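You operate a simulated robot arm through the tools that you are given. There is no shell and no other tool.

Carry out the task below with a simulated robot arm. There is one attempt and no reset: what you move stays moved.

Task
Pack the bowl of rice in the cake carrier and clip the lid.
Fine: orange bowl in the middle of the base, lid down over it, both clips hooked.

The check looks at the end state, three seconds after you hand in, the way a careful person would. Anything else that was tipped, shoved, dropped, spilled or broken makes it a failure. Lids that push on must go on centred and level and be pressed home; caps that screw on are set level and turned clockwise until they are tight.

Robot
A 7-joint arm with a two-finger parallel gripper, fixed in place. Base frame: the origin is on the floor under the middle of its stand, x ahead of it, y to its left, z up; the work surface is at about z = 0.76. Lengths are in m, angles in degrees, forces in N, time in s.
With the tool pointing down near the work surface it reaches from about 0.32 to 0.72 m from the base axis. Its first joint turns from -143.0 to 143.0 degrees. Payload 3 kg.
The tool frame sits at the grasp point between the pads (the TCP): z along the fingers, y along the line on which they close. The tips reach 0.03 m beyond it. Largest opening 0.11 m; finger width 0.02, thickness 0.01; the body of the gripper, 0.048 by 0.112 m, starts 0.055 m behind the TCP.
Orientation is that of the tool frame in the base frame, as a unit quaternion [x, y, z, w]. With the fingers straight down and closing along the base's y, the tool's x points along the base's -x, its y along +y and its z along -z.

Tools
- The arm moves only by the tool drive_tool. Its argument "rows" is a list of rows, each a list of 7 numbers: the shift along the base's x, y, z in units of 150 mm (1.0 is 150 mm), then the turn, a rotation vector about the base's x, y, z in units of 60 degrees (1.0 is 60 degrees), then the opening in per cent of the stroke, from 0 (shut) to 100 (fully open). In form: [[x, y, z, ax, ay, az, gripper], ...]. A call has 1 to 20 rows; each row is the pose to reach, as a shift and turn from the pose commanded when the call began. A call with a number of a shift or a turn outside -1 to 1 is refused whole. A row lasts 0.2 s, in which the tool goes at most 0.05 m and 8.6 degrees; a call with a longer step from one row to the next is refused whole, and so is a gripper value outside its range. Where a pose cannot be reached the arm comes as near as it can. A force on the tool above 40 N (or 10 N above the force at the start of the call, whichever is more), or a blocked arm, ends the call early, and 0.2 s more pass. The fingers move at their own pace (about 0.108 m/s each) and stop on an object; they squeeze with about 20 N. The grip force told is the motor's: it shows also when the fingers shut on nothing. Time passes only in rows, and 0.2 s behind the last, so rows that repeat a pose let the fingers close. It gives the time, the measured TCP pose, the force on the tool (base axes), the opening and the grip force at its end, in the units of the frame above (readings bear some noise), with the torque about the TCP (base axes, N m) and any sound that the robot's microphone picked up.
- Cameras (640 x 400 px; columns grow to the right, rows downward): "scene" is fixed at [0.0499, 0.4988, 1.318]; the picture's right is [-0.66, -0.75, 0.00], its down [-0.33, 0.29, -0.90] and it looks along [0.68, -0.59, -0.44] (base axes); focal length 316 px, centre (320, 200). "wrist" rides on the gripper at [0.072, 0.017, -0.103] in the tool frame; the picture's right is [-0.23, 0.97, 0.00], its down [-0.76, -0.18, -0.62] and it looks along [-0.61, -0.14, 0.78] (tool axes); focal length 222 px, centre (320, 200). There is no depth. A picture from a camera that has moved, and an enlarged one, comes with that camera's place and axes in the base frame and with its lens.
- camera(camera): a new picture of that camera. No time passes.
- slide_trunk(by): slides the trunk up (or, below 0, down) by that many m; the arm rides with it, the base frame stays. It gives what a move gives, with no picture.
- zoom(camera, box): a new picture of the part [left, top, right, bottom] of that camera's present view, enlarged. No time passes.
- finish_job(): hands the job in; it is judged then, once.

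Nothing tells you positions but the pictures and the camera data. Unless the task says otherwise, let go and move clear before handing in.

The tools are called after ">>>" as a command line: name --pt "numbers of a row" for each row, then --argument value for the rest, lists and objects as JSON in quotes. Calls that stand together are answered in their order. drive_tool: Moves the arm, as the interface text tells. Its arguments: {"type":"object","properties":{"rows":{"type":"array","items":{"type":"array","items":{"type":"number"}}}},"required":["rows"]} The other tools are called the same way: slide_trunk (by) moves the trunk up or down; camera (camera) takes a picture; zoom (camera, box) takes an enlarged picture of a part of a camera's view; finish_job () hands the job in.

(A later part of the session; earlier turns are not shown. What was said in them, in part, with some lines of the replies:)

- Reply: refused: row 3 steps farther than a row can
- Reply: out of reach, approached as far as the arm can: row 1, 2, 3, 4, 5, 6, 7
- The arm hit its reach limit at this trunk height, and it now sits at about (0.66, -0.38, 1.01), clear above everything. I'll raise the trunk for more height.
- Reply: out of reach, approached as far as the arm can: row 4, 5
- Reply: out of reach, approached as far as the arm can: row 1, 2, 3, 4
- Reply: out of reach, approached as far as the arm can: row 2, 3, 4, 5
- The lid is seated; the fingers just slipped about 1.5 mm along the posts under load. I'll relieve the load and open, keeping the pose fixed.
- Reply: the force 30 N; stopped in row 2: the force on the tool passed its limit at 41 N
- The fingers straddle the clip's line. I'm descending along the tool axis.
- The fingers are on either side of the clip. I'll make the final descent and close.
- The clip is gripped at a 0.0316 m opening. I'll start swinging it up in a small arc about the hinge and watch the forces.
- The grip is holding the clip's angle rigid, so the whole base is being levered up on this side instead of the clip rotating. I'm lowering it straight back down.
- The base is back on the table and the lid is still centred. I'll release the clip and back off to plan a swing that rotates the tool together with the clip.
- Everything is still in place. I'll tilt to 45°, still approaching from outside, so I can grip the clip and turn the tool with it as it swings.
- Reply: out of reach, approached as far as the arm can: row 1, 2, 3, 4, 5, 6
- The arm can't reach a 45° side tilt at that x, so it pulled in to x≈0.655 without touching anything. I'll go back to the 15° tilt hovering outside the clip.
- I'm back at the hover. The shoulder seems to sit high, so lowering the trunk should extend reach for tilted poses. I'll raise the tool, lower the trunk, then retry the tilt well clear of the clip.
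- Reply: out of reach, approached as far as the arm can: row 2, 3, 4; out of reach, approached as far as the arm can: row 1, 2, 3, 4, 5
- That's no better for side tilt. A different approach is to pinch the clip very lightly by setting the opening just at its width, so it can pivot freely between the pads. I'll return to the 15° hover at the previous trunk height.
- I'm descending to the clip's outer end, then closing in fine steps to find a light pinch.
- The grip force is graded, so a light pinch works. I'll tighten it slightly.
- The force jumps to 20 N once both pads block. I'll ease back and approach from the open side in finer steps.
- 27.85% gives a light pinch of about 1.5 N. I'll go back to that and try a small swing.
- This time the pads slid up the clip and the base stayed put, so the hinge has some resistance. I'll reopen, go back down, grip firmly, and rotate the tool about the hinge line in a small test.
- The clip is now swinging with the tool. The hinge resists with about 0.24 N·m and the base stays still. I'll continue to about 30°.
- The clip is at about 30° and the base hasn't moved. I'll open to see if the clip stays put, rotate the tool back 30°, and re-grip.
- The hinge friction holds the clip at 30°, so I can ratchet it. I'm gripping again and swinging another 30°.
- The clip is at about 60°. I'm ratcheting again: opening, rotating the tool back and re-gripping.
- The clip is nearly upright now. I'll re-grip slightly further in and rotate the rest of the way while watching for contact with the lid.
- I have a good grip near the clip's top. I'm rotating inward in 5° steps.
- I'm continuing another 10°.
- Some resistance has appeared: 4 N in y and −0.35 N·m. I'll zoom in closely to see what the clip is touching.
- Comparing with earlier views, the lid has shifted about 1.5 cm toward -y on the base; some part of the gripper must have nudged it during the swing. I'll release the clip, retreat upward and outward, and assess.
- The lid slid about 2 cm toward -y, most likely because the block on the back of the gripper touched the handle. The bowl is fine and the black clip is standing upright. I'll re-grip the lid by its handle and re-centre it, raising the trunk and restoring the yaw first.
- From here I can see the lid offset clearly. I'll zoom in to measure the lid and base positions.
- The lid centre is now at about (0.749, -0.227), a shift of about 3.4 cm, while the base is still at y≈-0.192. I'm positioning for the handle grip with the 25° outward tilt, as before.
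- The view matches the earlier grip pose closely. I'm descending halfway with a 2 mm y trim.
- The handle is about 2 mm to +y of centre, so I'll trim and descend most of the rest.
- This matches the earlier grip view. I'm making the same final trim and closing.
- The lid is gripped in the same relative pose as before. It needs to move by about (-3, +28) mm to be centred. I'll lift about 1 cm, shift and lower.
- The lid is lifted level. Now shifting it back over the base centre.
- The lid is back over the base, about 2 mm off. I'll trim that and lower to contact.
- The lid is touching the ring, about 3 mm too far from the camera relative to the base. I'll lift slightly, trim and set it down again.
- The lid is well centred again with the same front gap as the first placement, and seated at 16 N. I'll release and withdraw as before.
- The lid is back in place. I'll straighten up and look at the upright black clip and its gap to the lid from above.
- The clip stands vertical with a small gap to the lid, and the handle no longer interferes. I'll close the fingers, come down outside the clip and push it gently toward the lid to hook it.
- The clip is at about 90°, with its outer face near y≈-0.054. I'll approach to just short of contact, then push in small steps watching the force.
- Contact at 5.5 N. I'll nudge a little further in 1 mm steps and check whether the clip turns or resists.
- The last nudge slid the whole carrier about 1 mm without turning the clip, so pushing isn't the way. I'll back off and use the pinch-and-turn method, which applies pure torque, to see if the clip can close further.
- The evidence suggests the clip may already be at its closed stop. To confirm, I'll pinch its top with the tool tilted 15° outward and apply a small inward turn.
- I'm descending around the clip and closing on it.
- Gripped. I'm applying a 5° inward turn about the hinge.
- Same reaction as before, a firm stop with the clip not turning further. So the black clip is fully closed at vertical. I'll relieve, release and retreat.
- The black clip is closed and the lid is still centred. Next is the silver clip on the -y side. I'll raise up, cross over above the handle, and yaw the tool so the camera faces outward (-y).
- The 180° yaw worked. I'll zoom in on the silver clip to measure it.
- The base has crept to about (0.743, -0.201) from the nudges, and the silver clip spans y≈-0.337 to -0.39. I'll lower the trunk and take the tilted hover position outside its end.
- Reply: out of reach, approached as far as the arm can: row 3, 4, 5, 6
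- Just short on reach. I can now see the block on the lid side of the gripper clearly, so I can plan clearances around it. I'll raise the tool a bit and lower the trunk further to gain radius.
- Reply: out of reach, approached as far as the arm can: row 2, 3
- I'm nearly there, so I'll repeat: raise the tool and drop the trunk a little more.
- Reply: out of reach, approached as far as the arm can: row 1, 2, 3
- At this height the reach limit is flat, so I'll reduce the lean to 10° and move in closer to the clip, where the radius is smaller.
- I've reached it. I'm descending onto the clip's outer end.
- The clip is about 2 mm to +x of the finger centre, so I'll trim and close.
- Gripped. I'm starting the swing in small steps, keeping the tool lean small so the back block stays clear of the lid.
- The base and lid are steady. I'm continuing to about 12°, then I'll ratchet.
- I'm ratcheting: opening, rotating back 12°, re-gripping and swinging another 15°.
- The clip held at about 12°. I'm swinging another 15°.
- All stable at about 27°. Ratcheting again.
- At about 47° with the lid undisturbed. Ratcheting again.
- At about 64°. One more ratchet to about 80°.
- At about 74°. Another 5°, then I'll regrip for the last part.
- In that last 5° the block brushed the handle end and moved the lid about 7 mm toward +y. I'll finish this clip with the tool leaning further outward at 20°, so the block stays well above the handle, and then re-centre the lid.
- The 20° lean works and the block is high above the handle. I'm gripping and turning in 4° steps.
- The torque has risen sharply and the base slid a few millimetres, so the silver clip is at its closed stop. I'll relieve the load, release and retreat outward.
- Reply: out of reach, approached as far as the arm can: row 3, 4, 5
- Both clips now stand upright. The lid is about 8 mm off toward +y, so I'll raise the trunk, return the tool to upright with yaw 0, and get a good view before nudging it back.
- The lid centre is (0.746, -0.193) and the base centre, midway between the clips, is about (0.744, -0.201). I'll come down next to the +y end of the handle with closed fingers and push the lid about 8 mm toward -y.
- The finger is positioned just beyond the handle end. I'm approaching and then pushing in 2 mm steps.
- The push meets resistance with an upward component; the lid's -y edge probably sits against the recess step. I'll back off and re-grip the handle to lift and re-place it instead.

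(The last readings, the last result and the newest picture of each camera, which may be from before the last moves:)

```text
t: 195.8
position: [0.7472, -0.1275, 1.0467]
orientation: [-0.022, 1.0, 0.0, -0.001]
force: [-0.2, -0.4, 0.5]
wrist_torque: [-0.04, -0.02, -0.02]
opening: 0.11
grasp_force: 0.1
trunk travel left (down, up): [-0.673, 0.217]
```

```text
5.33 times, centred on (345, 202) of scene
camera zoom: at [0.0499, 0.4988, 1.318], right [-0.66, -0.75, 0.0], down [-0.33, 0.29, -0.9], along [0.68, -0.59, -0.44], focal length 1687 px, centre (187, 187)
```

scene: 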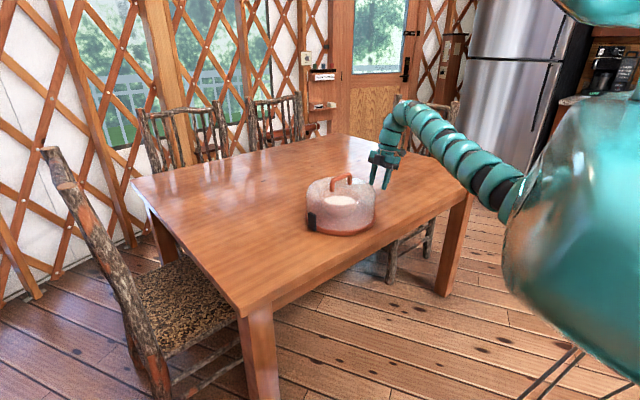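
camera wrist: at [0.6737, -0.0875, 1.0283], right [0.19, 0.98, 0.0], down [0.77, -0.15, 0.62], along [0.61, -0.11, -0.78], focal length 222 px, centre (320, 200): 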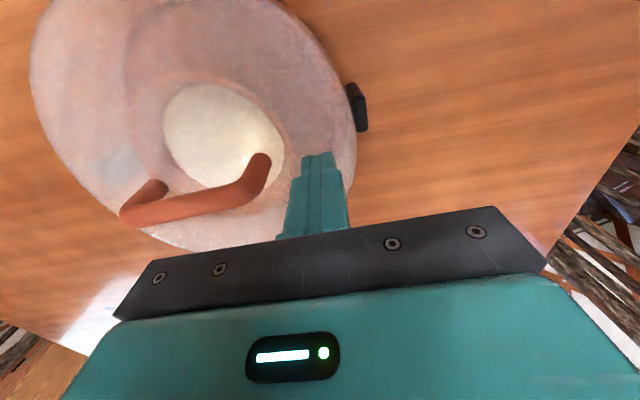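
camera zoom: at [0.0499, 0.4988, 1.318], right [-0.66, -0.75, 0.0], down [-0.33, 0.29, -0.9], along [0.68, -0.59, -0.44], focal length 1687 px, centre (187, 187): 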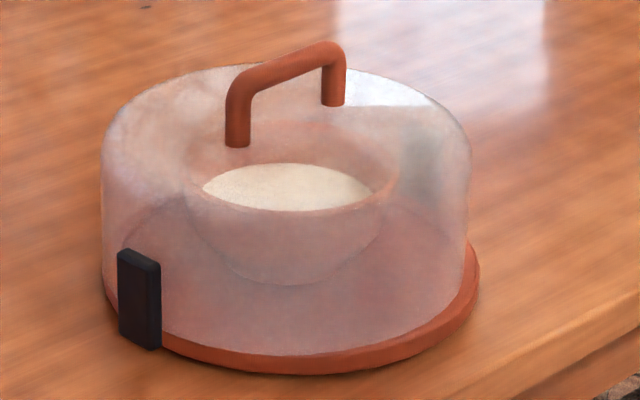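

I'm taking the tilted grip approach above the handle again; its centre is about (0.746, -0.1945).

>>> drive_tool --pt "-0.06 -0.1 0 0.004 -0.1 0 100" --pt "-0.14 -0.22 0 0.009 -0.21 0 100" --pt "-0.22 -0.35 -0.1 0.013 -0.32 0 100" --pt "-0.295 -0.455 -0.2 0.0175 -0.4166 0 100" --pt "-0.295 -0.455 -0.251 0.0175 -0.4166 0 100" --pt "-0.295 -0.455 -0.251 0.0175 -0.4166 0 100"

>>> drive_tool --pt "0.05 0.002 -0.1 0 0 0 100" --pt "0.1 0.004 -0.2 0 0 0 100" --pt "0.141 0.006 -0.302 0 0 0 100" --pt "0.141 0.006 -0.302 0 0 0 100"

>>> zoom --camera "wrist" --box '[160, 40, 480, 240]'

```text
t: 197.2
position: [0.7004, -0.198, 1.0085]
orientation: [-0.022, 0.976, 0.006, 0.215]
force: [-1.1, -0.3, 0.4]
wrist_torque: [0.01, 0.01, 0.02]
opening: 0.1101
grasp_force: 0.1
out of reach, approached as far as the arm can: row 2, 3
trunk travel left (down, up): [-0.673, 0.217]
```

```text
t: 198.2
position: [0.7214, -0.1941, 0.9628]
orientation: [-0.022, 0.976, 0.004, 0.216]
force: [0.3, 0.3, -0.6]
wrist_torque: [-0.01, -0.01, 0.01]
opening: 0.1101
grasp_force: 0.0
trunk travel left (down, up): [-0.673, 0.217]
```

```text
2.00 times, centred on (320, 140) of wrist
camera zoom: at [0.612, -0.1831, 1.0272], right [0.16, 0.98, 0.1], down [0.44, -0.16, 0.89], along [0.88, -0.1, -0.45], focal length 444 px, centre (320, 320)
```

zoom: 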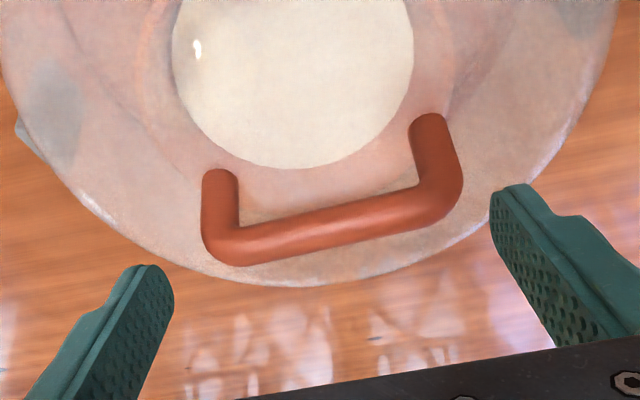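

The handle is about 8 mm further to +y than I estimated. I'll trim and descend.

>>> drive_tool --pt "0 0.03 0 0 0 0 100" --pt "0 0.05 0 0 0 0 100" --pt "0.045 0.052 -0.1 0 0 0 100" --pt "0.08 0.0535 -0.17 0 0 0 100" --pt "0.08 0.0535 -0.17 0 0 0 100"

>>> zoom --camera "wrist" --box '[160, 40, 480, 240]'

>>> zoom --camera "scene" --box '[310, 130, 400, 240]'

```text
t: 199.4
position: [0.7343, -0.1878, 0.9384]
orientation: [-0.021, 0.976, 0.005, 0.215]
force: [-0.3, 0.0, 0.1]
wrist_torque: [0.04, -0.02, -0.03]
opening: 0.1098
grasp_force: 0.1
trunk travel left (down, up): [-0.673, 0.217]
```

```text
2.00 times, centred on (320, 140) of wrist
camera zoom: at [0.6237, -0.176, 1.0012], right [0.16, 0.98, 0.1], down [0.43, -0.16, 0.89], along [0.89, -0.1, -0.45], focal length 444 px, centre (320, 320)
```

zoom: 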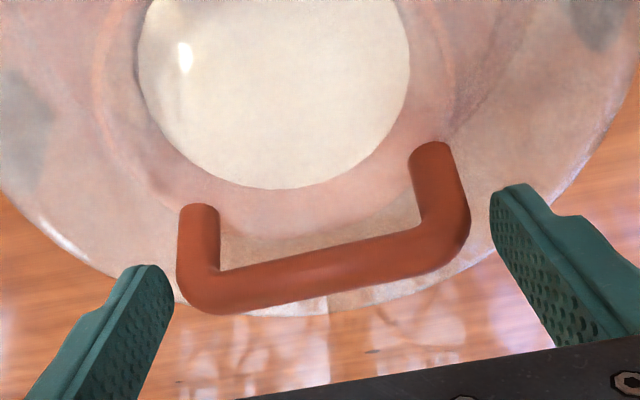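

```text
3.64 times, centred on (355, 185) of scene
camera zoom: at [0.0499, 0.4988, 1.318], right [-0.66, -0.75, 0.0], down [-0.33, 0.29, -0.9], along [0.68, -0.59, -0.44], focal length 1150 px, centre (193, 254)
```

zoom: 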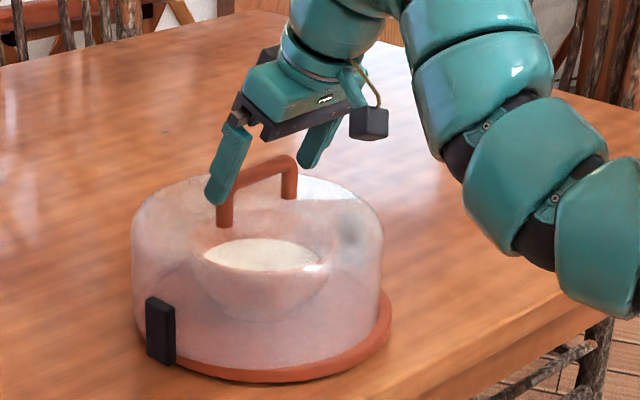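

Centred now. I'm making the final descent and closing.

>>> drive_tool --pt "0.025 0.007 -0.05 0 0 0 100" --pt "0.049 0.012 -0.103 0 0 0 100" --pt "0.049 0.012 -0.103 0 0 0 100" --pt "0.049 0.012 -0.103 0 0 0 92" --pt "0.049 0.012 -0.103 0 0 0 80" --pt "0.049 0.012 -0.103 0 0 0 60" --pt "0.049 0.012 -0.103 0 0 0 60"

>>> zoom --camera "wrist" --box '[160, 40, 480, 240]'

>>> zoom --camera "scene" --box '[300, 155, 390, 240]'

```text
t: 201.0
position: [0.7402, -0.1877, 0.9203]
orientation: [-0.022, 0.976, 0.005, 0.215]
force: [0.0, 0.1, 0.2]
wrist_torque: [0.06, 0.08, 0.0]
opening: 0.1059
grasp_force: 20.0
trunk travel left (down, up): [-0.673, 0.217]
```

```text
2.00 times, centred on (320, 140) of wrist
camera zoom: at [0.6312, -0.1753, 0.9849], right [0.16, 0.98, 0.1], down [0.44, -0.16, 0.89], along [0.88, -0.1, -0.45], focal length 444 px, centre (320, 320)
```

zoom: 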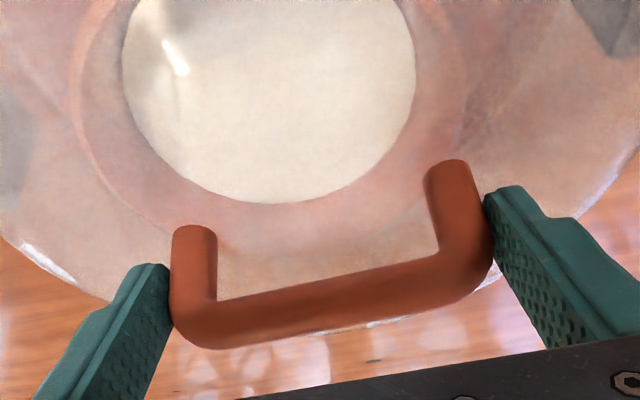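

```text
4.71 times, centred on (345, 198) of scene
camera zoom: at [0.0499, 0.4988, 1.318], right [-0.66, -0.75, 0.0], down [-0.33, 0.29, -0.9], along [0.68, -0.59, -0.44], focal length 1489 px, centre (202, 212)
```

zoom: 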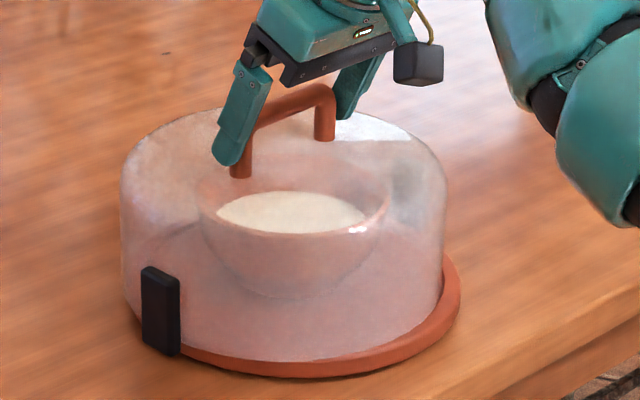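

Gripped again. Lifting slightly.

>>> drive_tool --pt "0 0 0.02 0 0 0 60" --pt "0 0 0.05 0 0 0 60" --pt "0 0 0.07 0 0 0 60" --pt "0 0 0.07 0 0 0 60"

>>> zoom --camera "scene" --box '[300, 155, 390, 240]'

>>> zoom --camera "wrist" --box '[60, 0, 540, 200]'

```text
t: 202.0
position: [0.7404, -0.1857, 0.9324]
orientation: [-0.022, 0.976, 0.005, 0.215]
force: [-0.3, 0.0, -2.0]
wrist_torque: [-0.01, 0.02, -0.04]
opening: 0.1057
grasp_force: 19.7
trunk travel left (down, up): [-0.673, 0.217]
```

```text
4.71 times, centred on (345, 198) of scene
camera zoom: at [0.0499, 0.4988, 1.318], right [-0.66, -0.75, 0.0], down [-0.33, 0.29, -0.9], along [0.68, -0.59, -0.44], focal length 1489 px, centre (202, 212)
```

zoom: 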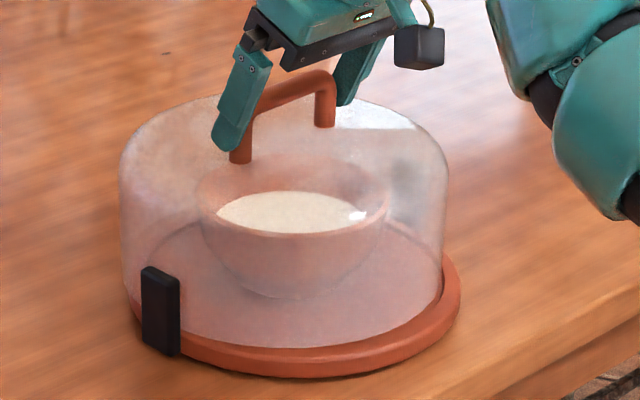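

```text
1.33 times, centred on (300, 100) of wrist
camera zoom: at [0.6312, -0.1749, 0.996], right [0.16, 0.98, 0.1], down [0.44, -0.16, 0.89], along [0.88, -0.1, -0.45], focal length 296 px, centre (347, 333)
```

zoom: 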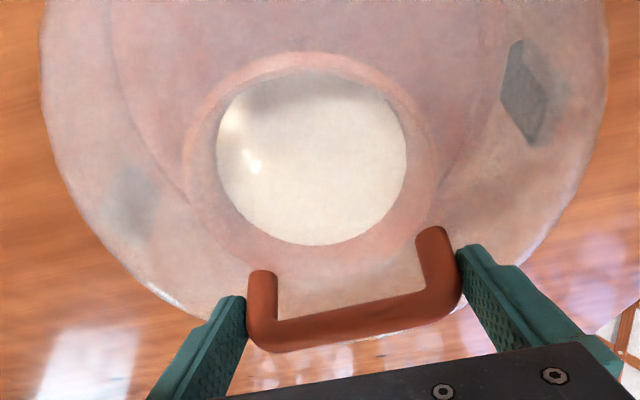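

The lid lifts fine. I'll check the front gap in detail to work out the shift needed.

>>> zoom --camera "scene" --box '[320, 205, 376, 240]'

>>> zoom --camera "scene" --box '[310, 190, 350, 225]'

>>> zoom --camera "scene" --box '[350, 185, 390, 225]'

```text
11.43 times, centred on (348, 222) of scene
camera zoom: at [0.0499, 0.4988, 1.318], right [-0.66, -0.75, 0.0], down [-0.33, 0.29, -0.9], along [0.68, -0.59, -0.44], focal length 3616 px, centre (0, -57)
```

zoom: 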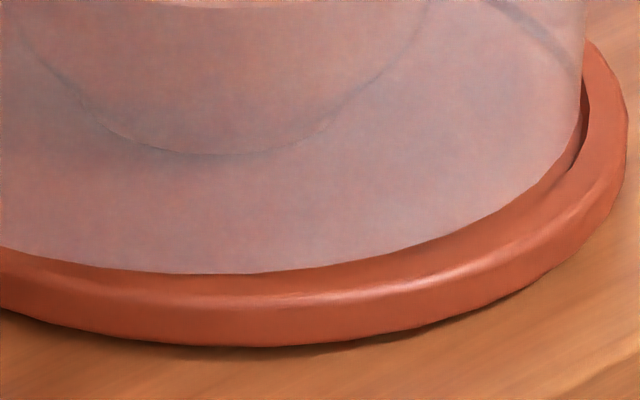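

```text
11.43 times, centred on (330, 208) of scene
camera zoom: at [0.0499, 0.4988, 1.318], right [-0.66, -0.75, 0.0], down [-0.33, 0.29, -0.9], along [0.68, -0.59, -0.44], focal length 3616 px, centre (206, 114)
```

zoom: 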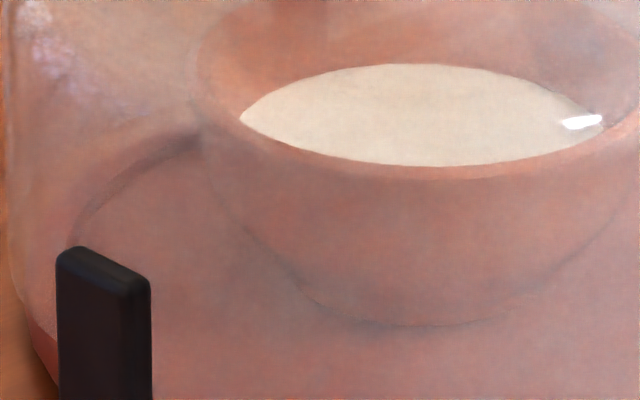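

```text
10.00 times, centred on (370, 205) of scene
camera zoom: at [0.0499, 0.4988, 1.318], right [-0.66, -0.75, 0.0], down [-0.33, 0.29, -0.9], along [0.68, -0.59, -0.44], focal length 3164 px, centre (-180, 150)
```

zoom: 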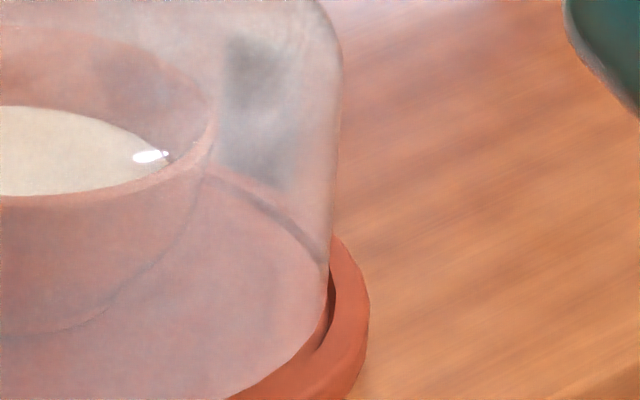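

By my estimate the lid needs about (+3, -16) mm. Shifting, then checking.

>>> drive_tool --pt "0.006 -0.04 0 0 0 0 60" --pt "0.012 -0.075 0 0 0 0 60" --pt "0.018 -0.108 0 0 0 0 60" --pt "0.018 -0.108 0 0 0 0 60"

>>> drive_tool --pt "0 0 -0.02 0 0 0 60" --pt "0 0 -0.045 0 0 0 60" --pt "0 0 -0.045 0 0 0 60"

>>> zoom --camera "scene" --box '[300, 165, 380, 240]'

>>> zoom --camera "scene" --box '[320, 205, 376, 240]'

>>> zoom --camera "scene" --box '[350, 185, 390, 225]'

```text
t: 203.0
position: [0.7426, -0.2025, 0.9316]
orientation: [-0.021, 0.976, 0.004, 0.215]
force: [-0.3, 0.6, -2.2]
wrist_torque: [0.0, 0.02, 0.03]
opening: 0.1056
grasp_force: 20.4
trunk travel left (down, up): [-0.673, 0.217]
```

```text
t: 203.8
position: [0.7433, -0.2001, 0.9253]
orientation: [-0.021, 0.976, 0.005, 0.215]
force: [0.1, -0.5, -1.9]
wrist_torque: [0.02, 0.01, 0.01]
opening: 0.1052
grasp_force: 19.9
trunk travel left (down, up): [-0.673, 0.217]
```

```text
5.33 times, centred on (340, 202) of scene
camera zoom: at [0.0499, 0.4988, 1.318], right [-0.66, -0.75, 0.0], down [-0.33, 0.29, -0.9], along [0.68, -0.59, -0.44], focal length 1687 px, centre (213, 187)
```

zoom: 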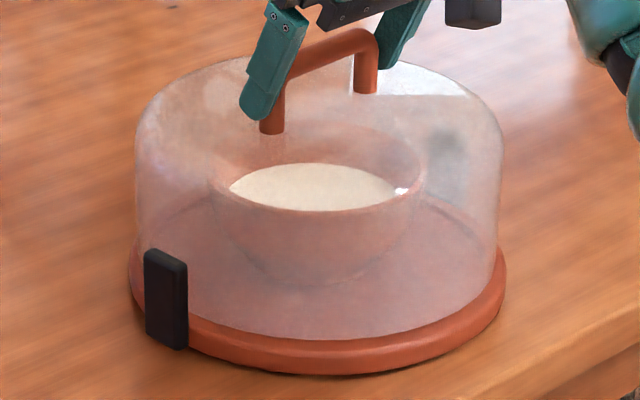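

```text
11.43 times, centred on (348, 222) of scene
camera zoom: at [0.0499, 0.4988, 1.318], right [-0.66, -0.75, 0.0], down [-0.33, 0.29, -0.9], along [0.68, -0.59, -0.44], focal length 3616 px, centre (0, -57)
```

zoom: 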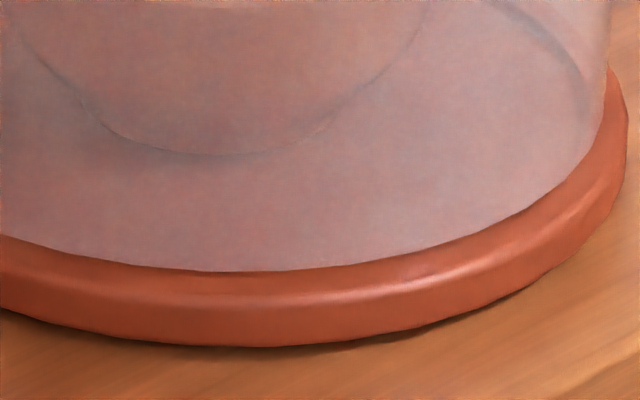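

```text
10.00 times, centred on (370, 205) of scene
camera zoom: at [0.0499, 0.4988, 1.318], right [-0.66, -0.75, 0.0], down [-0.33, 0.29, -0.9], along [0.68, -0.59, -0.44], focal length 3164 px, centre (-180, 150)
```

zoom: 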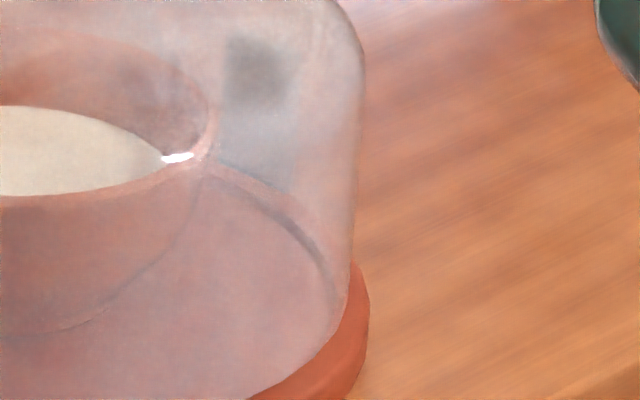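

Lateral alignment is good and it's about 3 mm too far from the camera. I'll trim and lower to contact.

>>> drive_tool --pt "-0.01 0.008 0 0 0 0 60" --pt "-0.016 0.013 -0.005 0 0 0 60" --pt "-0.016 0.013 -0.013 0 0 0 60" --pt "-0.016 0.013 -0.02 0 0 0 60" --pt "-0.016 0.013 -0.02 0 0 0 60"

>>> drive_tool --pt "0 0 -0.006 0 0 0 60" --pt "0 0 -0.012 0 0 0 60" --pt "0 0 -0.012 0 0 0 60"

>>> zoom --camera "scene" --box '[300, 165, 380, 240]'

>>> zoom --camera "scene" --box '[320, 205, 376, 240]'

```text
t: 205.0
position: [0.7421, -0.1997, 0.9221]
orientation: [-0.022, 0.977, 0.005, 0.214]
force: [0.1, -0.1, -3.3]
wrist_torque: [0.0, 0.03, 0.01]
opening: 0.1057
grasp_force: 20.2
trunk travel left (down, up): [-0.673, 0.217]
```

```text
t: 205.8
position: [0.7398, -0.2003, 0.9213]
orientation: [-0.021, 0.976, 0.004, 0.215]
force: [0.6, -1.2, 1.8]
wrist_torque: [-0.1, 0.4, 0.06]
opening: 0.1057
grasp_force: 20.6
trunk travel left (down, up): [-0.673, 0.217]
```

```text
5.33 times, centred on (340, 202) of scene
camera zoom: at [0.0499, 0.4988, 1.318], right [-0.66, -0.75, 0.0], down [-0.33, 0.29, -0.9], along [0.68, -0.59, -0.44], focal length 1687 px, centre (213, 187)
```

zoom: 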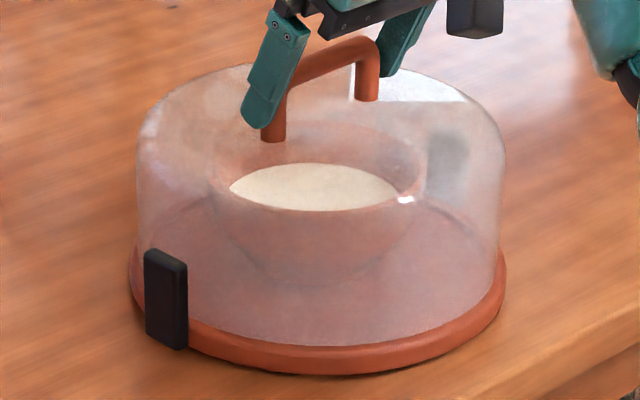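

```text
11.43 times, centred on (348, 222) of scene
camera zoom: at [0.0499, 0.4988, 1.318], right [-0.66, -0.75, 0.0], down [-0.33, 0.29, -0.9], along [0.68, -0.59, -0.44], focal length 3616 px, centre (0, -57)
```

zoom: 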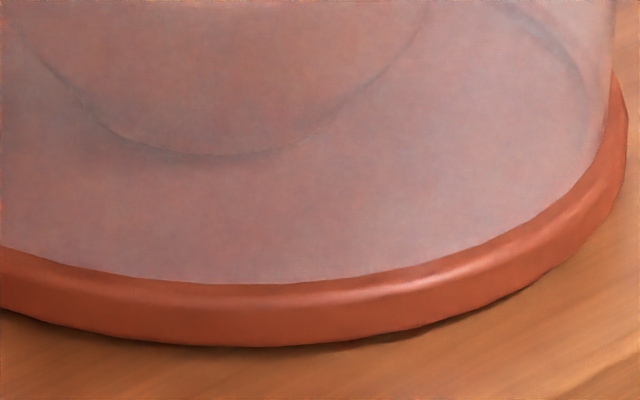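

First contact, on the near side. Pressing down gently to seat and level it.

>>> drive_tool --pt "0 0 -0.006 0 0 0 60" --pt "0 0 -0.012 0 0 0 60" --pt "0 0 -0.012 0 0 0 60"

>>> drive_tool --pt "0 0 -0.006 0 0 0 60" --pt "0 0 -0.01 0 0 0 60" --pt "0 0 -0.01 0 0 0 60"

>>> zoom --camera "scene" --box '[300, 165, 380, 240]'

>>> zoom --camera "scene" --box '[320, 205, 376, 240]'

>>> zoom --camera "wrist" --box '[60, 0, 540, 200]'

```text
t: 206.6
position: [0.7396, -0.2009, 0.9198]
orientation: [-0.022, 0.976, 0.004, 0.218]
force: [5.9, -1.3, 13.9]
wrist_torque: [-0.15, -0.25, -0.05]
opening: 0.1056
grasp_force: 19.5
trunk travel left (down, up): [-0.673, 0.217]
```

```text
t: 207.4
position: [0.7394, -0.2008, 0.9181]
orientation: [-0.021, 0.976, 0.004, 0.216]
force: [2.2, -4.5, 16.6]
wrist_torque: [-0.07, -0.23, -0.16]
opening: 0.1057
grasp_force: 19.8
trunk travel left (down, up): [-0.673, 0.217]
```

```text
5.33 times, centred on (340, 202) of scene
camera zoom: at [0.0499, 0.4988, 1.318], right [-0.66, -0.75, 0.0], down [-0.33, 0.29, -0.9], along [0.68, -0.59, -0.44], focal length 1687 px, centre (213, 187)
```

zoom: 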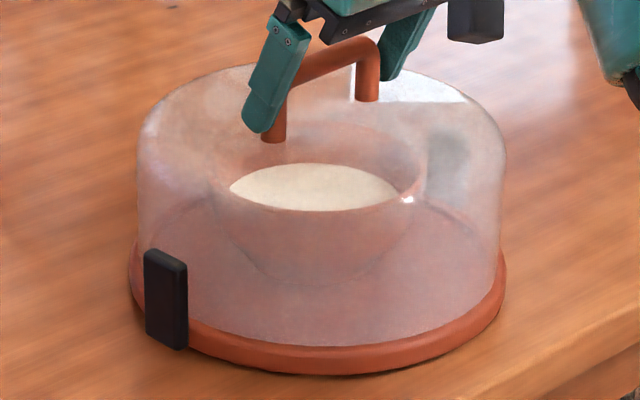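

```text
11.43 times, centred on (348, 222) of scene
camera zoom: at [0.0499, 0.4988, 1.318], right [-0.66, -0.75, 0.0], down [-0.33, 0.29, -0.9], along [0.68, -0.59, -0.44], focal length 3616 px, centre (0, -57)
```

zoom: 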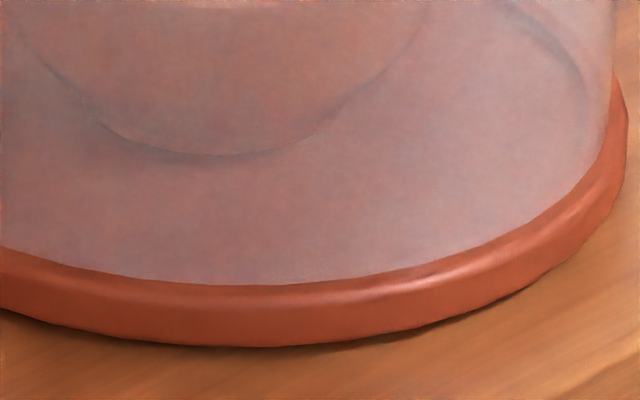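

```text
1.33 times, centred on (300, 100) of wrist
camera zoom: at [0.6302, -0.189, 0.9822], right [0.16, 0.98, 0.1], down [0.43, -0.16, 0.89], along [0.89, -0.1, -0.45], focal length 296 px, centre (347, 333)
```

zoom: 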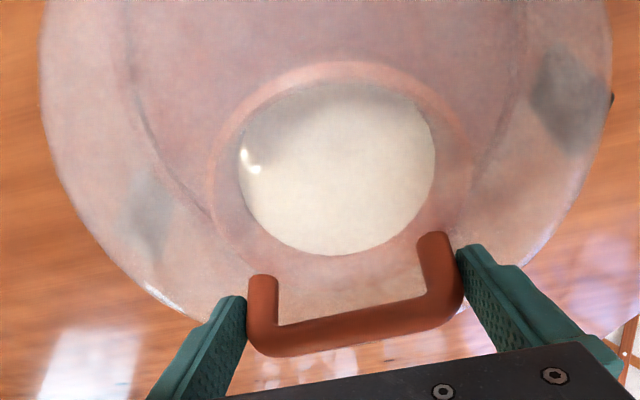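

Seated at 17 N and centred within a couple of millimetres. Releasing and withdrawing carefully.

>>> drive_tool --pt "0 0 0.007 0 0 0 60" --pt "0 0 0.014 0 0 0 60" --pt "0 0 0.014 0 0 0 60"

>>> drive_tool --pt "0 0 0 0 0 0 100" --pt "0 0 0 0 0 0 100" --pt "0 0 0 0 0 0 100"

>>> drive_tool --pt "-0.02 -0.001 0.043 0 0 0 100" --pt "-0.045 -0.002 0.097 0 0 0 100" --pt "-0.08 -0.0035 0.17 0 0 0 100" --pt "-0.13 -0.0055 0.28 0 0 0 100" --pt "-0.2 -0.0085 0.43 0 0 0 100" --pt "-0.2 -0.0085 0.6 0 0 0 100"

>>> camera --camera "wrist"

>>> zoom --camera "scene" --box '[300, 165, 380, 240]'

>>> zoom --camera "wrist" --box '[150, 0, 470, 170]'

```text
t: 208.2
position: [0.7402, -0.1992, 0.9194]
orientation: [-0.022, 0.977, 0.005, 0.214]
force: [-0.5, 0.0, -1.4]
wrist_torque: [0.0, -0.1, 0.0]
opening: 0.1057
grasp_force: 19.8
trunk travel left (down, up): [-0.673, 0.217]
```

```text
t: 209.0
position: [0.7415, -0.2003, 0.9196]
orientation: [-0.022, 0.976, 0.005, 0.215]
force: [-0.2, -0.5, -0.6]
wrist_torque: [0.02, 0.0, -0.02]
opening: 0.1101
grasp_force: 0.0
trunk travel left (down, up): [-0.673, 0.217]
```

```text
t: 210.4
position: [0.7099, -0.2013, 1.0088]
orientation: [-0.022, 0.976, 0.004, 0.216]
force: [0.1, -0.4, -0.7]
wrist_torque: [0.01, -0.01, 0.02]
opening: 0.1102
grasp_force: 0.0
trunk travel left (down, up): [-0.673, 0.217]
```

```text
taken
camera wrist: at [0.6003, -0.1901, 1.073], right [0.16, 0.98, 0.09], down [0.44, -0.16, 0.89], along [0.88, -0.1, -0.45], focal length 222 px, centre (320, 200)
```

wrist: 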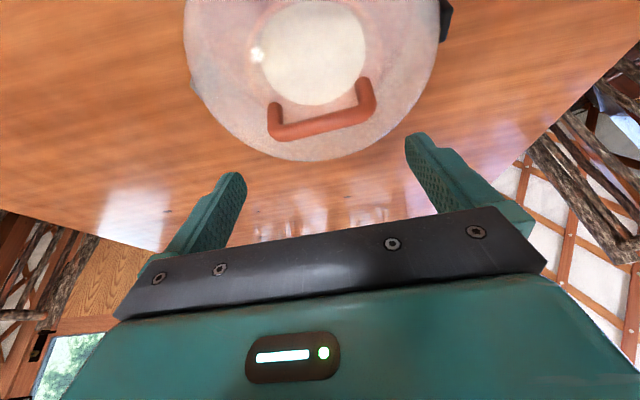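

```text
5.33 times, centred on (340, 202) of scene
camera zoom: at [0.0499, 0.4988, 1.318], right [-0.66, -0.75, 0.0], down [-0.33, 0.29, -0.9], along [0.68, -0.59, -0.44], focal length 1687 px, centre (213, 187)
```

zoom: 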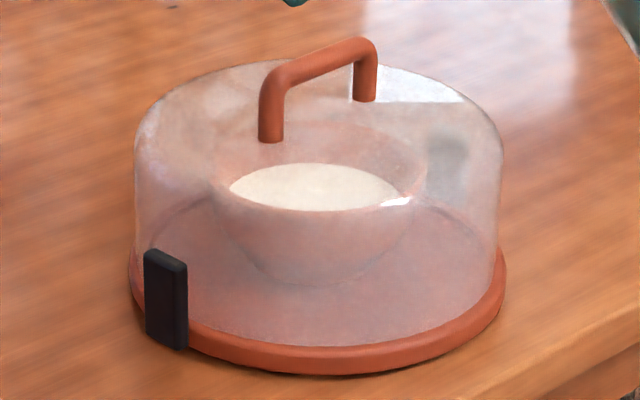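

```text
2.00 times, centred on (310, 85) of wrist
camera zoom: at [0.6003, -0.1901, 1.073], right [0.16, 0.98, 0.09], down [0.44, -0.16, 0.89], along [0.88, -0.1, -0.45], focal length 444 px, centre (340, 430)
```

zoom: 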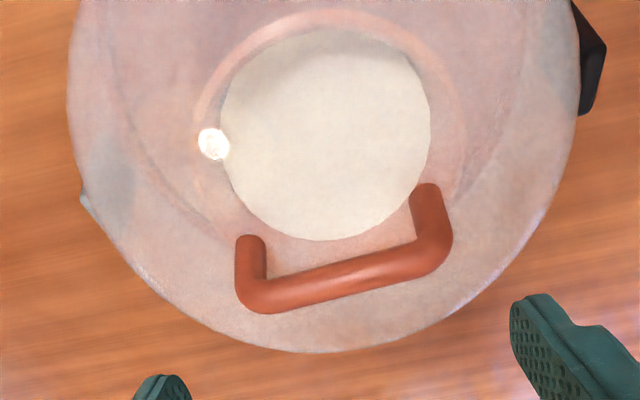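

Lid set. Now I'll straighten and take a careful look from above at the clips and the lid's centring.

>>> drive_tool --pt "0 0 0.1 -0.005 0.12 0 100" --pt "0.0 0.0 0.2 -0.01 0.24 0 100" --pt "0.0 0.0 0.3 -0.015 0.36 0 100" --pt "0.0 0.0 0.35 -0.0175 0.4166 0 100" --pt "0.0 0.0 0.35 -0.0175 0.4166 0 100"

>>> camera --camera "wrist"

>>> zoom --camera "scene" --box '[312, 200, 352, 235]'

>>> zoom --camera "scene" --box '[350, 185, 390, 225]'

```text
t: 211.6
position: [0.7107, -0.2023, 1.0624]
orientation: [-0.022, 1.0, 0.0, -0.001]
force: [0.0, -0.1, 1.2]
wrist_torque: [-0.01, -0.05, 0.04]
opening: 0.1099
grasp_force: 0.2
out of reach, approached as far as the arm can: row 1, 2, 3
trunk travel left (down, up): [-0.673, 0.217]
```

```text
taken
camera wrist: at [0.6391, -0.1896, 1.1664], right [0.19, 0.98, 0.0], down [0.77, -0.15, 0.62], along [0.61, -0.12, -0.78], focal length 222 px, centre (320, 200)
```

wrist: 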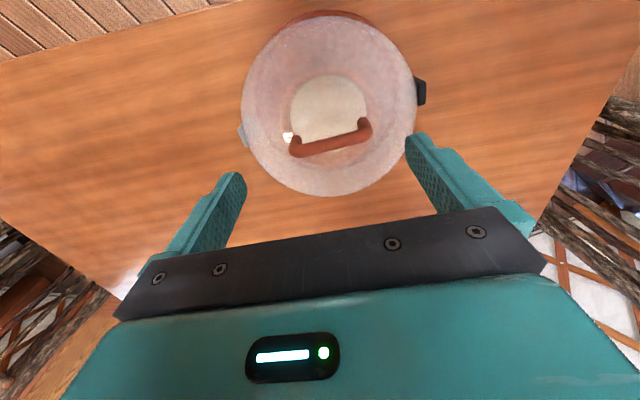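

```text
11.43 times, centred on (332, 218) of scene
camera zoom: at [0.0499, 0.4988, 1.318], right [-0.66, -0.75, 0.0], down [-0.33, 0.29, -0.9], along [0.68, -0.59, -0.44], focal length 3616 px, centre (183, 0)
```

zoom: 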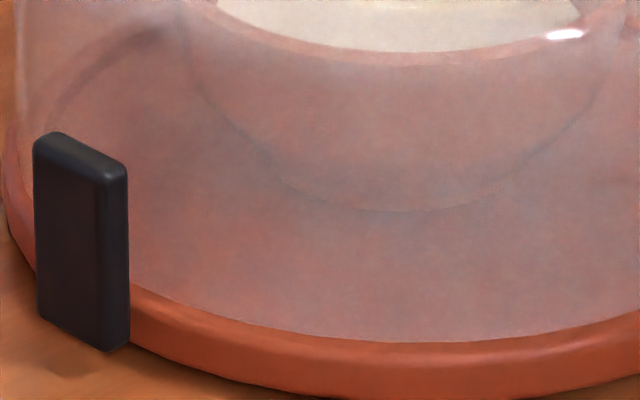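

```text
10.00 times, centred on (370, 205) of scene
camera zoom: at [0.0499, 0.4988, 1.318], right [-0.66, -0.75, 0.0], down [-0.33, 0.29, -0.9], along [0.68, -0.59, -0.44], focal length 3164 px, centre (-180, 150)
```

zoom: 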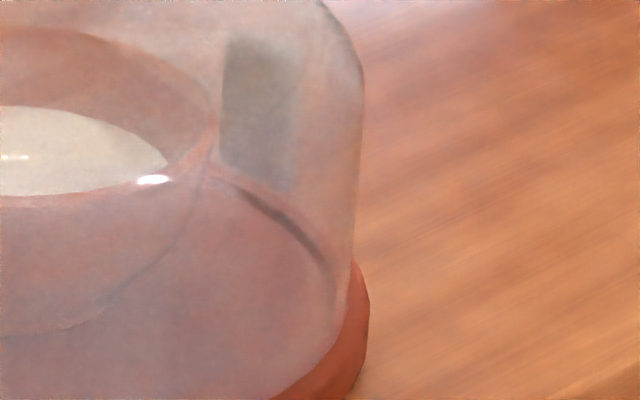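

Seen through the lid, the silver clip is vertical just like the black one, so both are closed. Checking the overhead view for symmetry.

>>> zoom --camera "wrist" --box '[220, 0, 440, 200]'

>>> zoom --camera "scene" --box '[290, 150, 400, 245]'

```text
2.00 times, centred on (330, 100) of wrist
camera zoom: at [0.6391, -0.1896, 1.1664], right [0.19, 0.98, 0.0], down [0.77, -0.15, 0.62], along [0.61, -0.12, -0.78], focal length 444 px, centre (300, 400)
```

zoom: 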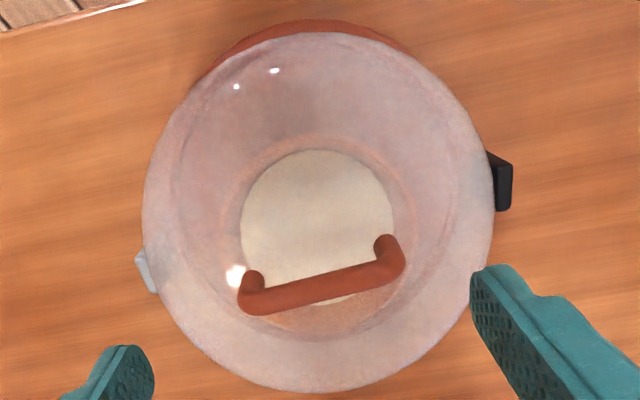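

```text
4.21 times, centred on (345, 198) of scene
camera zoom: at [0.0499, 0.4988, 1.318], right [-0.66, -0.75, 0.0], down [-0.33, 0.29, -0.9], along [0.68, -0.59, -0.44], focal length 1332 px, centre (215, 210)
```

zoom: 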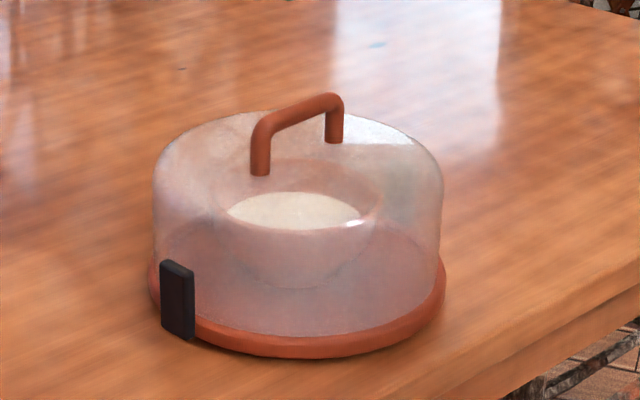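

Symmetric within about 2 mm and both clips are up. As a last step I'll press once more on the middle of the handle so the lid is fully home after re-placing it.

>>> drive_tool --pt "0.05 0.005 0 0 0 0 60" --pt "0.12 0.01 -0.1 0 0 0 20" --pt "0.18 0.02 -0.3 0 0 0 0" --pt "0.215 0.024 -0.5 0 0 0 0" --pt "0.215 0.024 -0.5 0 0 0 0"

>>> zoom --camera "wrist" --box '[200, 60, 460, 240]'

>>> zoom --camera "scene" --box '[300, 120, 400, 240]'

```text
t: 212.8
position: [0.7425, -0.1983, 0.9849]
orientation: [-0.022, 1.0, 0.0, -0.001]
force: [0.3, -0.2, -0.5]
wrist_torque: [0.0, -0.02, 0.0]
opening: 0.0002
grasp_force: 19.8
trunk travel left (down, up): [-0.673, 0.217]
```

```text
2.22 times, centred on (330, 150) of wrist
camera zoom: at [0.6711, -0.185, 1.0901], right [0.18, 0.98, 0.0], down [0.77, -0.14, 0.62], along [0.61, -0.12, -0.78], focal length 494 px, centre (298, 311)
```

zoom: 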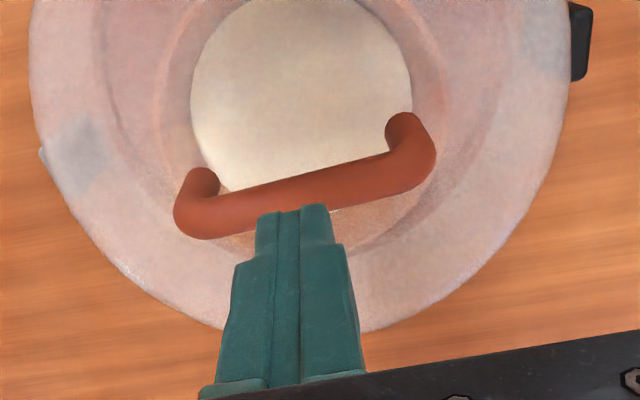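

```text
3.33 times, centred on (350, 180) of scene
camera zoom: at [0.0499, 0.4988, 1.318], right [-0.66, -0.75, 0.0], down [-0.33, 0.29, -0.9], along [0.68, -0.59, -0.44], focal length 1055 px, centre (220, 267)
```

zoom: 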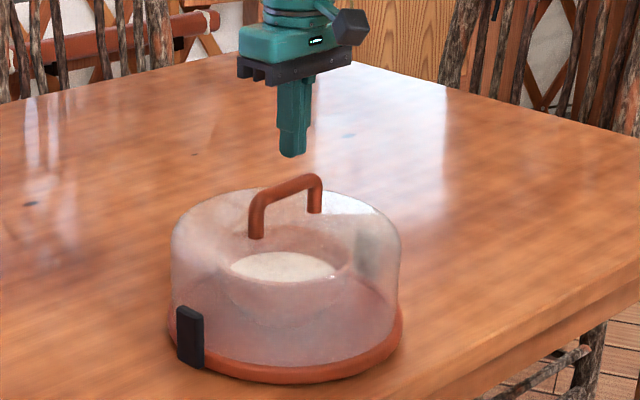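

The fingertips are centred over the bar. Pressing down gradually.

>>> drive_tool --pt "0.01 0 -0.06 0 0 0 0" --pt "0.013 0 -0.12 0 0 0 0" --pt "0.013 0 -0.16 0 0 0 0" --pt "0.013 0 -0.18 0 0 0 0" --pt "0.013 0 -0.18 0 0 0 0"

>>> drive_tool --pt "0 0 -0.01 0 0 0 0" --pt "0 0 -0.018 0 0 0 0" --pt "0 0 -0.018 0 0 0 0"

>>> drive_tool --pt "0 0 -0.007 0 0 0 0" --pt "0 0 -0.013 0 0 0 0" --pt "0 0 -0.013 0 0 0 0"

>>> zoom --camera "scene" --box '[300, 165, 380, 240]'

```text
t: 214.0
position: [0.7452, -0.1983, 0.9601]
orientation: [-0.023, 1.0, 0.0, -0.001]
force: [-0.1, -0.3, 0.6]
wrist_torque: [-0.01, 0.03, 0.0]
opening: 0.0002
grasp_force: 20.2
trunk travel left (down, up): [-0.673, 0.217]
```

```text
t: 214.8
position: [0.7454, -0.1979, 0.956]
orientation: [-0.022, 1.0, 0.0, -0.002]
force: [1.3, 0.3, -0.1]
wrist_torque: [0.01, -0.03, -0.01]
opening: 0.0001
grasp_force: 19.3
trunk travel left (down, up): [-0.673, 0.217]
```

```text
t: 215.6
position: [0.7459, -0.1989, 0.9555]
orientation: [-0.022, 1.0, 0.001, -0.001]
force: [0.3, 0.6, 2.1]
wrist_torque: [-0.02, -0.06, 0.0]
opening: 0.0
grasp_force: 20.4
trunk travel left (down, up): [-0.673, 0.217]
```

```text
5.33 times, centred on (340, 202) of scene
camera zoom: at [0.0499, 0.4988, 1.318], right [-0.66, -0.75, 0.0], down [-0.33, 0.29, -0.9], along [0.68, -0.59, -0.44], focal length 1687 px, centre (213, 187)
```

zoom: 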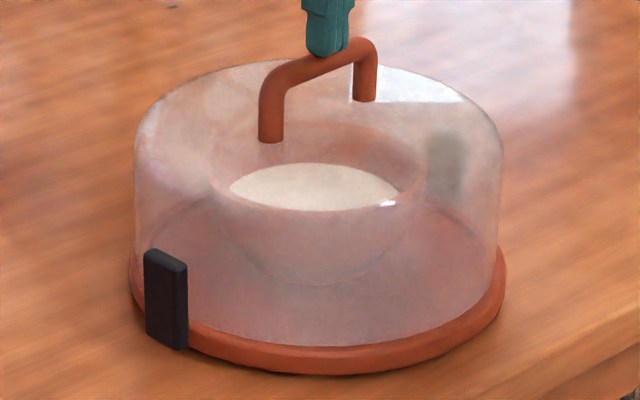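

Contact is at the same height as after the first placement, so the lid is seated. I'll press to about 30 N, then lift off.

>>> drive_tool --pt "0 0 -0.007 0 0 0 0" --pt "0 0 -0.013 0 0 0 0" --pt "0 0 -0.018 0 0 0 0" --pt "0 0 -0.018 0 0 0 0"

>>> drive_tool --pt "0 0 0.05 0 0 0 0" --pt "0 0 0.2 0 0 0 0" --pt "0 0 0.5 0 0 0 0" --pt "0 0 0.7 0 0 0 30"

>>> zoom --camera "scene" --box '[300, 155, 390, 240]'

>>> zoom --camera "wrist" --box '[200, 0, 460, 200]'

```text
t: 216.6
position: [0.7445, -0.1981, 0.9563]
orientation: [-0.02, 1.0, 0.0, 0.001]
force: [12.4, -4.1, 34.3]
wrist_torque: [-0.12, -0.52, -0.06]
opening: 0.0
grasp_force: 19.1
trunk travel left (down, up): [-0.673, 0.217]
```

```text
t: 217.6
position: [0.7421, -0.1967, 1.0579]
orientation: [-0.022, 1.0, 0.001, -0.002]
force: [0.5, -0.3, -0.4]
wrist_torque: [-0.02, -0.01, 0.0]
opening: 0.0329
grasp_force: 0.0
trunk travel left (down, up): [-0.673, 0.217]
```

```text
4.71 times, centred on (345, 198) of scene
camera zoom: at [0.0499, 0.4988, 1.318], right [-0.66, -0.75, 0.0], down [-0.33, 0.29, -0.9], along [0.68, -0.59, -0.44], focal length 1489 px, centre (202, 212)
```

zoom: 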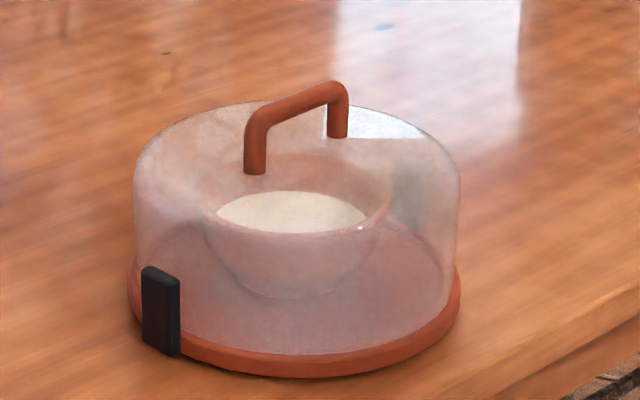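

```text
2.00 times, centred on (330, 100) of wrist
camera zoom: at [0.6705, -0.1833, 1.1622], right [0.19, 0.98, 0.0], down [0.77, -0.15, 0.62], along [0.61, -0.11, -0.78], focal length 444 px, centre (300, 400)
```

zoom: 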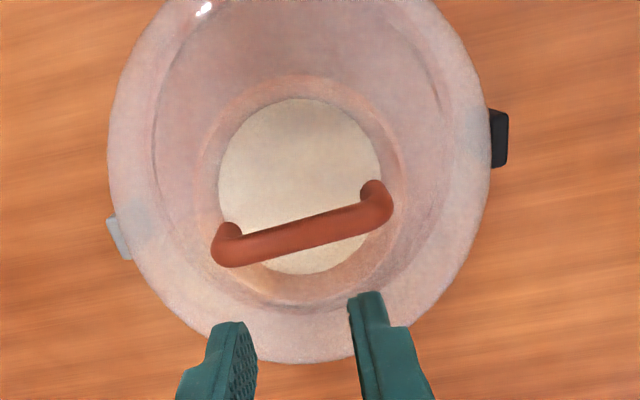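

Pressed to 34 N. One more detailed check of the lid gap all round.

>>> zoom --camera "scene" --box '[320, 205, 376, 240]'

>>> zoom --camera "scene" --box '[312, 200, 352, 235]'

>>> zoom --camera "scene" --box '[350, 185, 390, 225]'

```text
11.43 times, centred on (348, 222) of scene
camera zoom: at [0.0499, 0.4988, 1.318], right [-0.66, -0.75, 0.0], down [-0.33, 0.29, -0.9], along [0.68, -0.59, -0.44], focal length 3616 px, centre (0, -57)
```

zoom: 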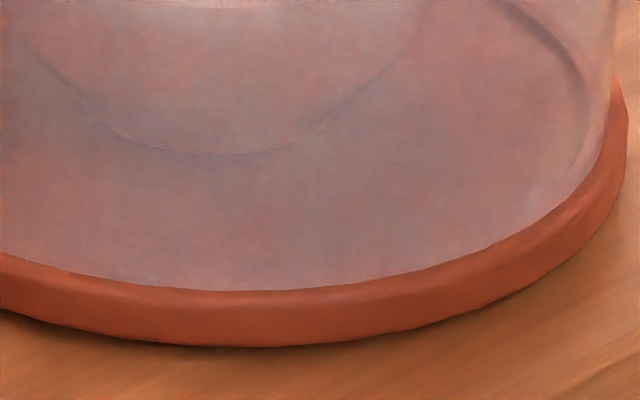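

```text
11.43 times, centred on (332, 218) of scene
camera zoom: at [0.0499, 0.4988, 1.318], right [-0.66, -0.75, 0.0], down [-0.33, 0.29, -0.9], along [0.68, -0.59, -0.44], focal length 3616 px, centre (183, 0)
```

zoom: 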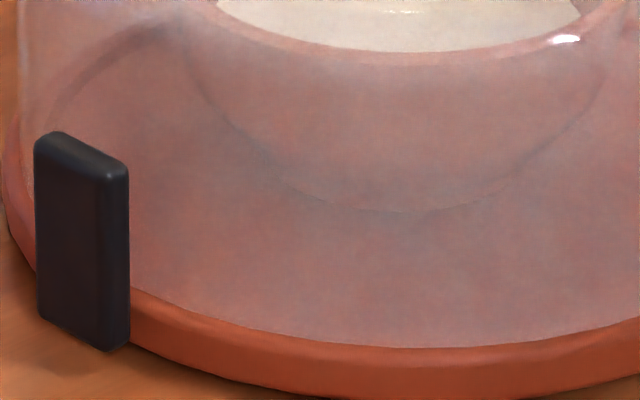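

```text
10.00 times, centred on (370, 205) of scene
camera zoom: at [0.0499, 0.4988, 1.318], right [-0.66, -0.75, 0.0], down [-0.33, 0.29, -0.9], along [0.68, -0.59, -0.44], focal length 3164 px, centre (-180, 150)
```

zoom: 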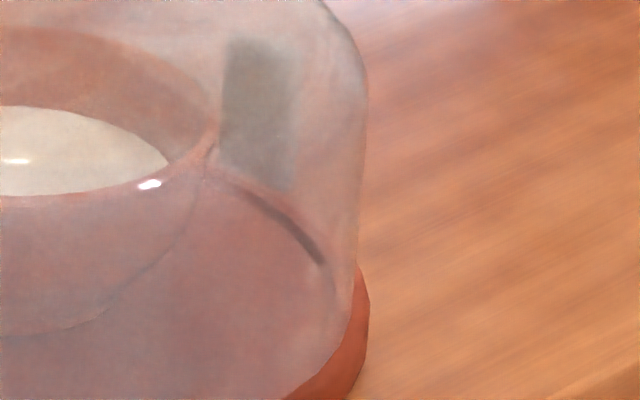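

The lid is centred, level and pressed home, the bowl is inside in the middle, and both clips are fully upright against their stops. I'll move the arm clear before handing in.

>>> slide_trunk --by 0.15

>>> drive_tool --pt "0 -0.25 0 0 0 0 30" --pt "0 -0.5 0 0 0 0 30" --pt "0 -0.75 0 0 0 0 30" --pt "0 -1.0 0 0 0 0 30"

>>> camera --camera "scene"

>>> zoom --camera "scene" --box '[280, 140, 410, 250]'

>>> camera --camera "wrist"

```text
t: 219.4
position: [0.7441, -0.1973, 1.2058]
orientation: [-0.022, 1.0, 0.0, -0.002]
force: [-0.1, -0.3, 0.0]
wrist_torque: [0.0, -0.02, -0.01]
opening: 0.033
grasp_force: 0.0
trunk travel left (down, up): [-0.823, 0.067]
```

```text
t: 220.4
position: [0.7442, -0.3475, 1.2065]
orientation: [-0.022, 1.0, 0.002, -0.001]
force: [-0.3, -0.1, 0.1]
wrist_torque: [0.03, -0.01, 0.0]
opening: 0.033
grasp_force: 0.0
trunk travel left (down, up): [-0.823, 0.067]
```

```text
taken
```

scene: 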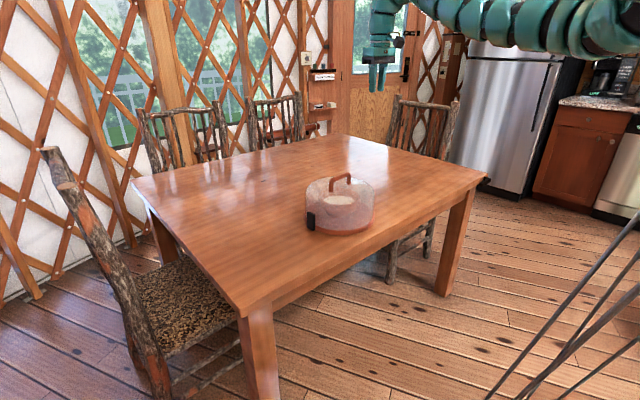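

```text
3.64 times, centred on (345, 195) of scene
camera zoom: at [0.0499, 0.4988, 1.318], right [-0.66, -0.75, 0.0], down [-0.33, 0.29, -0.9], along [0.68, -0.59, -0.44], focal length 1150 px, centre (229, 218)
```

zoom: 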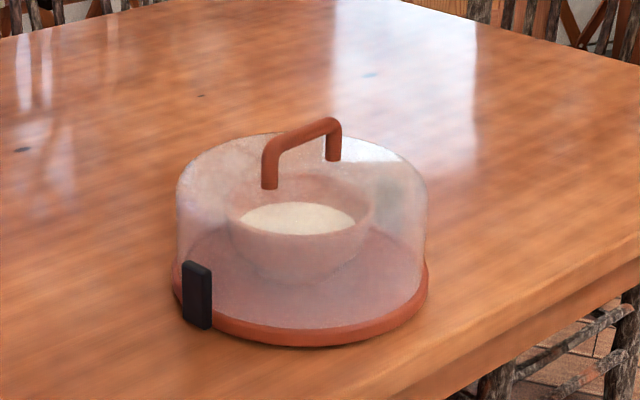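

```text
taken
camera wrist: at [0.672, -0.3344, 1.3117], right [0.18, 0.98, 0.0], down [0.77, -0.14, 0.62], along [0.61, -0.11, -0.78], focal length 222 px, centre (320, 200)
```

wrist: 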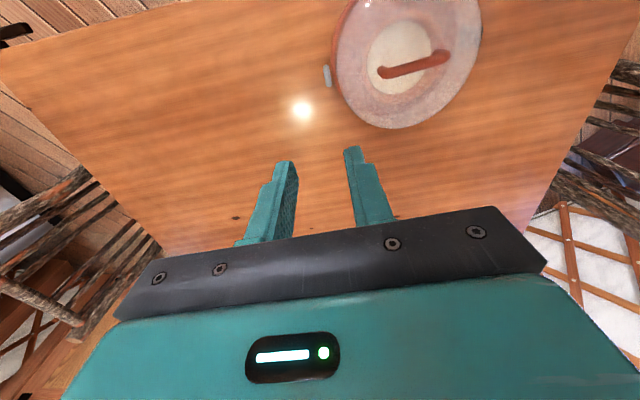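

From here I can see the silver clip's outer side. A quick zoom to confirm it's upright.

>>> zoom --camera "wrist" --box '[300, 0, 500, 140]'

```text
2.86 times, centred on (400, 70) of wrist
camera zoom: at [0.672, -0.3344, 1.3117], right [0.18, 0.98, 0.0], down [0.77, -0.14, 0.62], along [0.61, -0.11, -0.78], focal length 635 px, centre (91, 571)
```

zoom: 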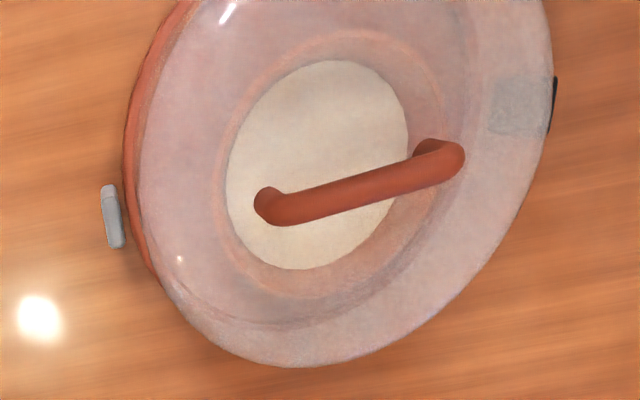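

The silver clip is vertical and the black clip matches it. The bowl is centred under the lid, the lid is level and pressed home, and the arm is clear. Handing in.

>>> finish_job

```text
The job is handed in.
```

The bowl of rice is packed in the carrier: it sits about 4 mm off the middle of the base with the lid down over it. I'm less sure that both clips count as hooked.

- **Lid:** It is level, centred to within a few millimetres, and pressed to 34 N with no further travel. The gripper knocked it off centre twice while I worked the clips, so I re-placed it both times and pressed it again at the end.
- **Clips:** I swung both the black and the silver clip up to vertical, where each met a firm stop and would turn no further. They stand just outside the lid wall with a small gap, by my estimate about 8 mm, and I heard no click. I took the stop as closed, but nothing confirmed that it counts as hooked.
- **Base:** It slid up to about a centimetre across the table from where it started while I worked the clips. My first try at the black clip also lifted that side of the base slightly for a moment, before I set it back down.
- **Nothing else disturbed:** I saw no rice spilled, and nothing else was tipped or dropped. The arm had let go and was well clear when I handed in.
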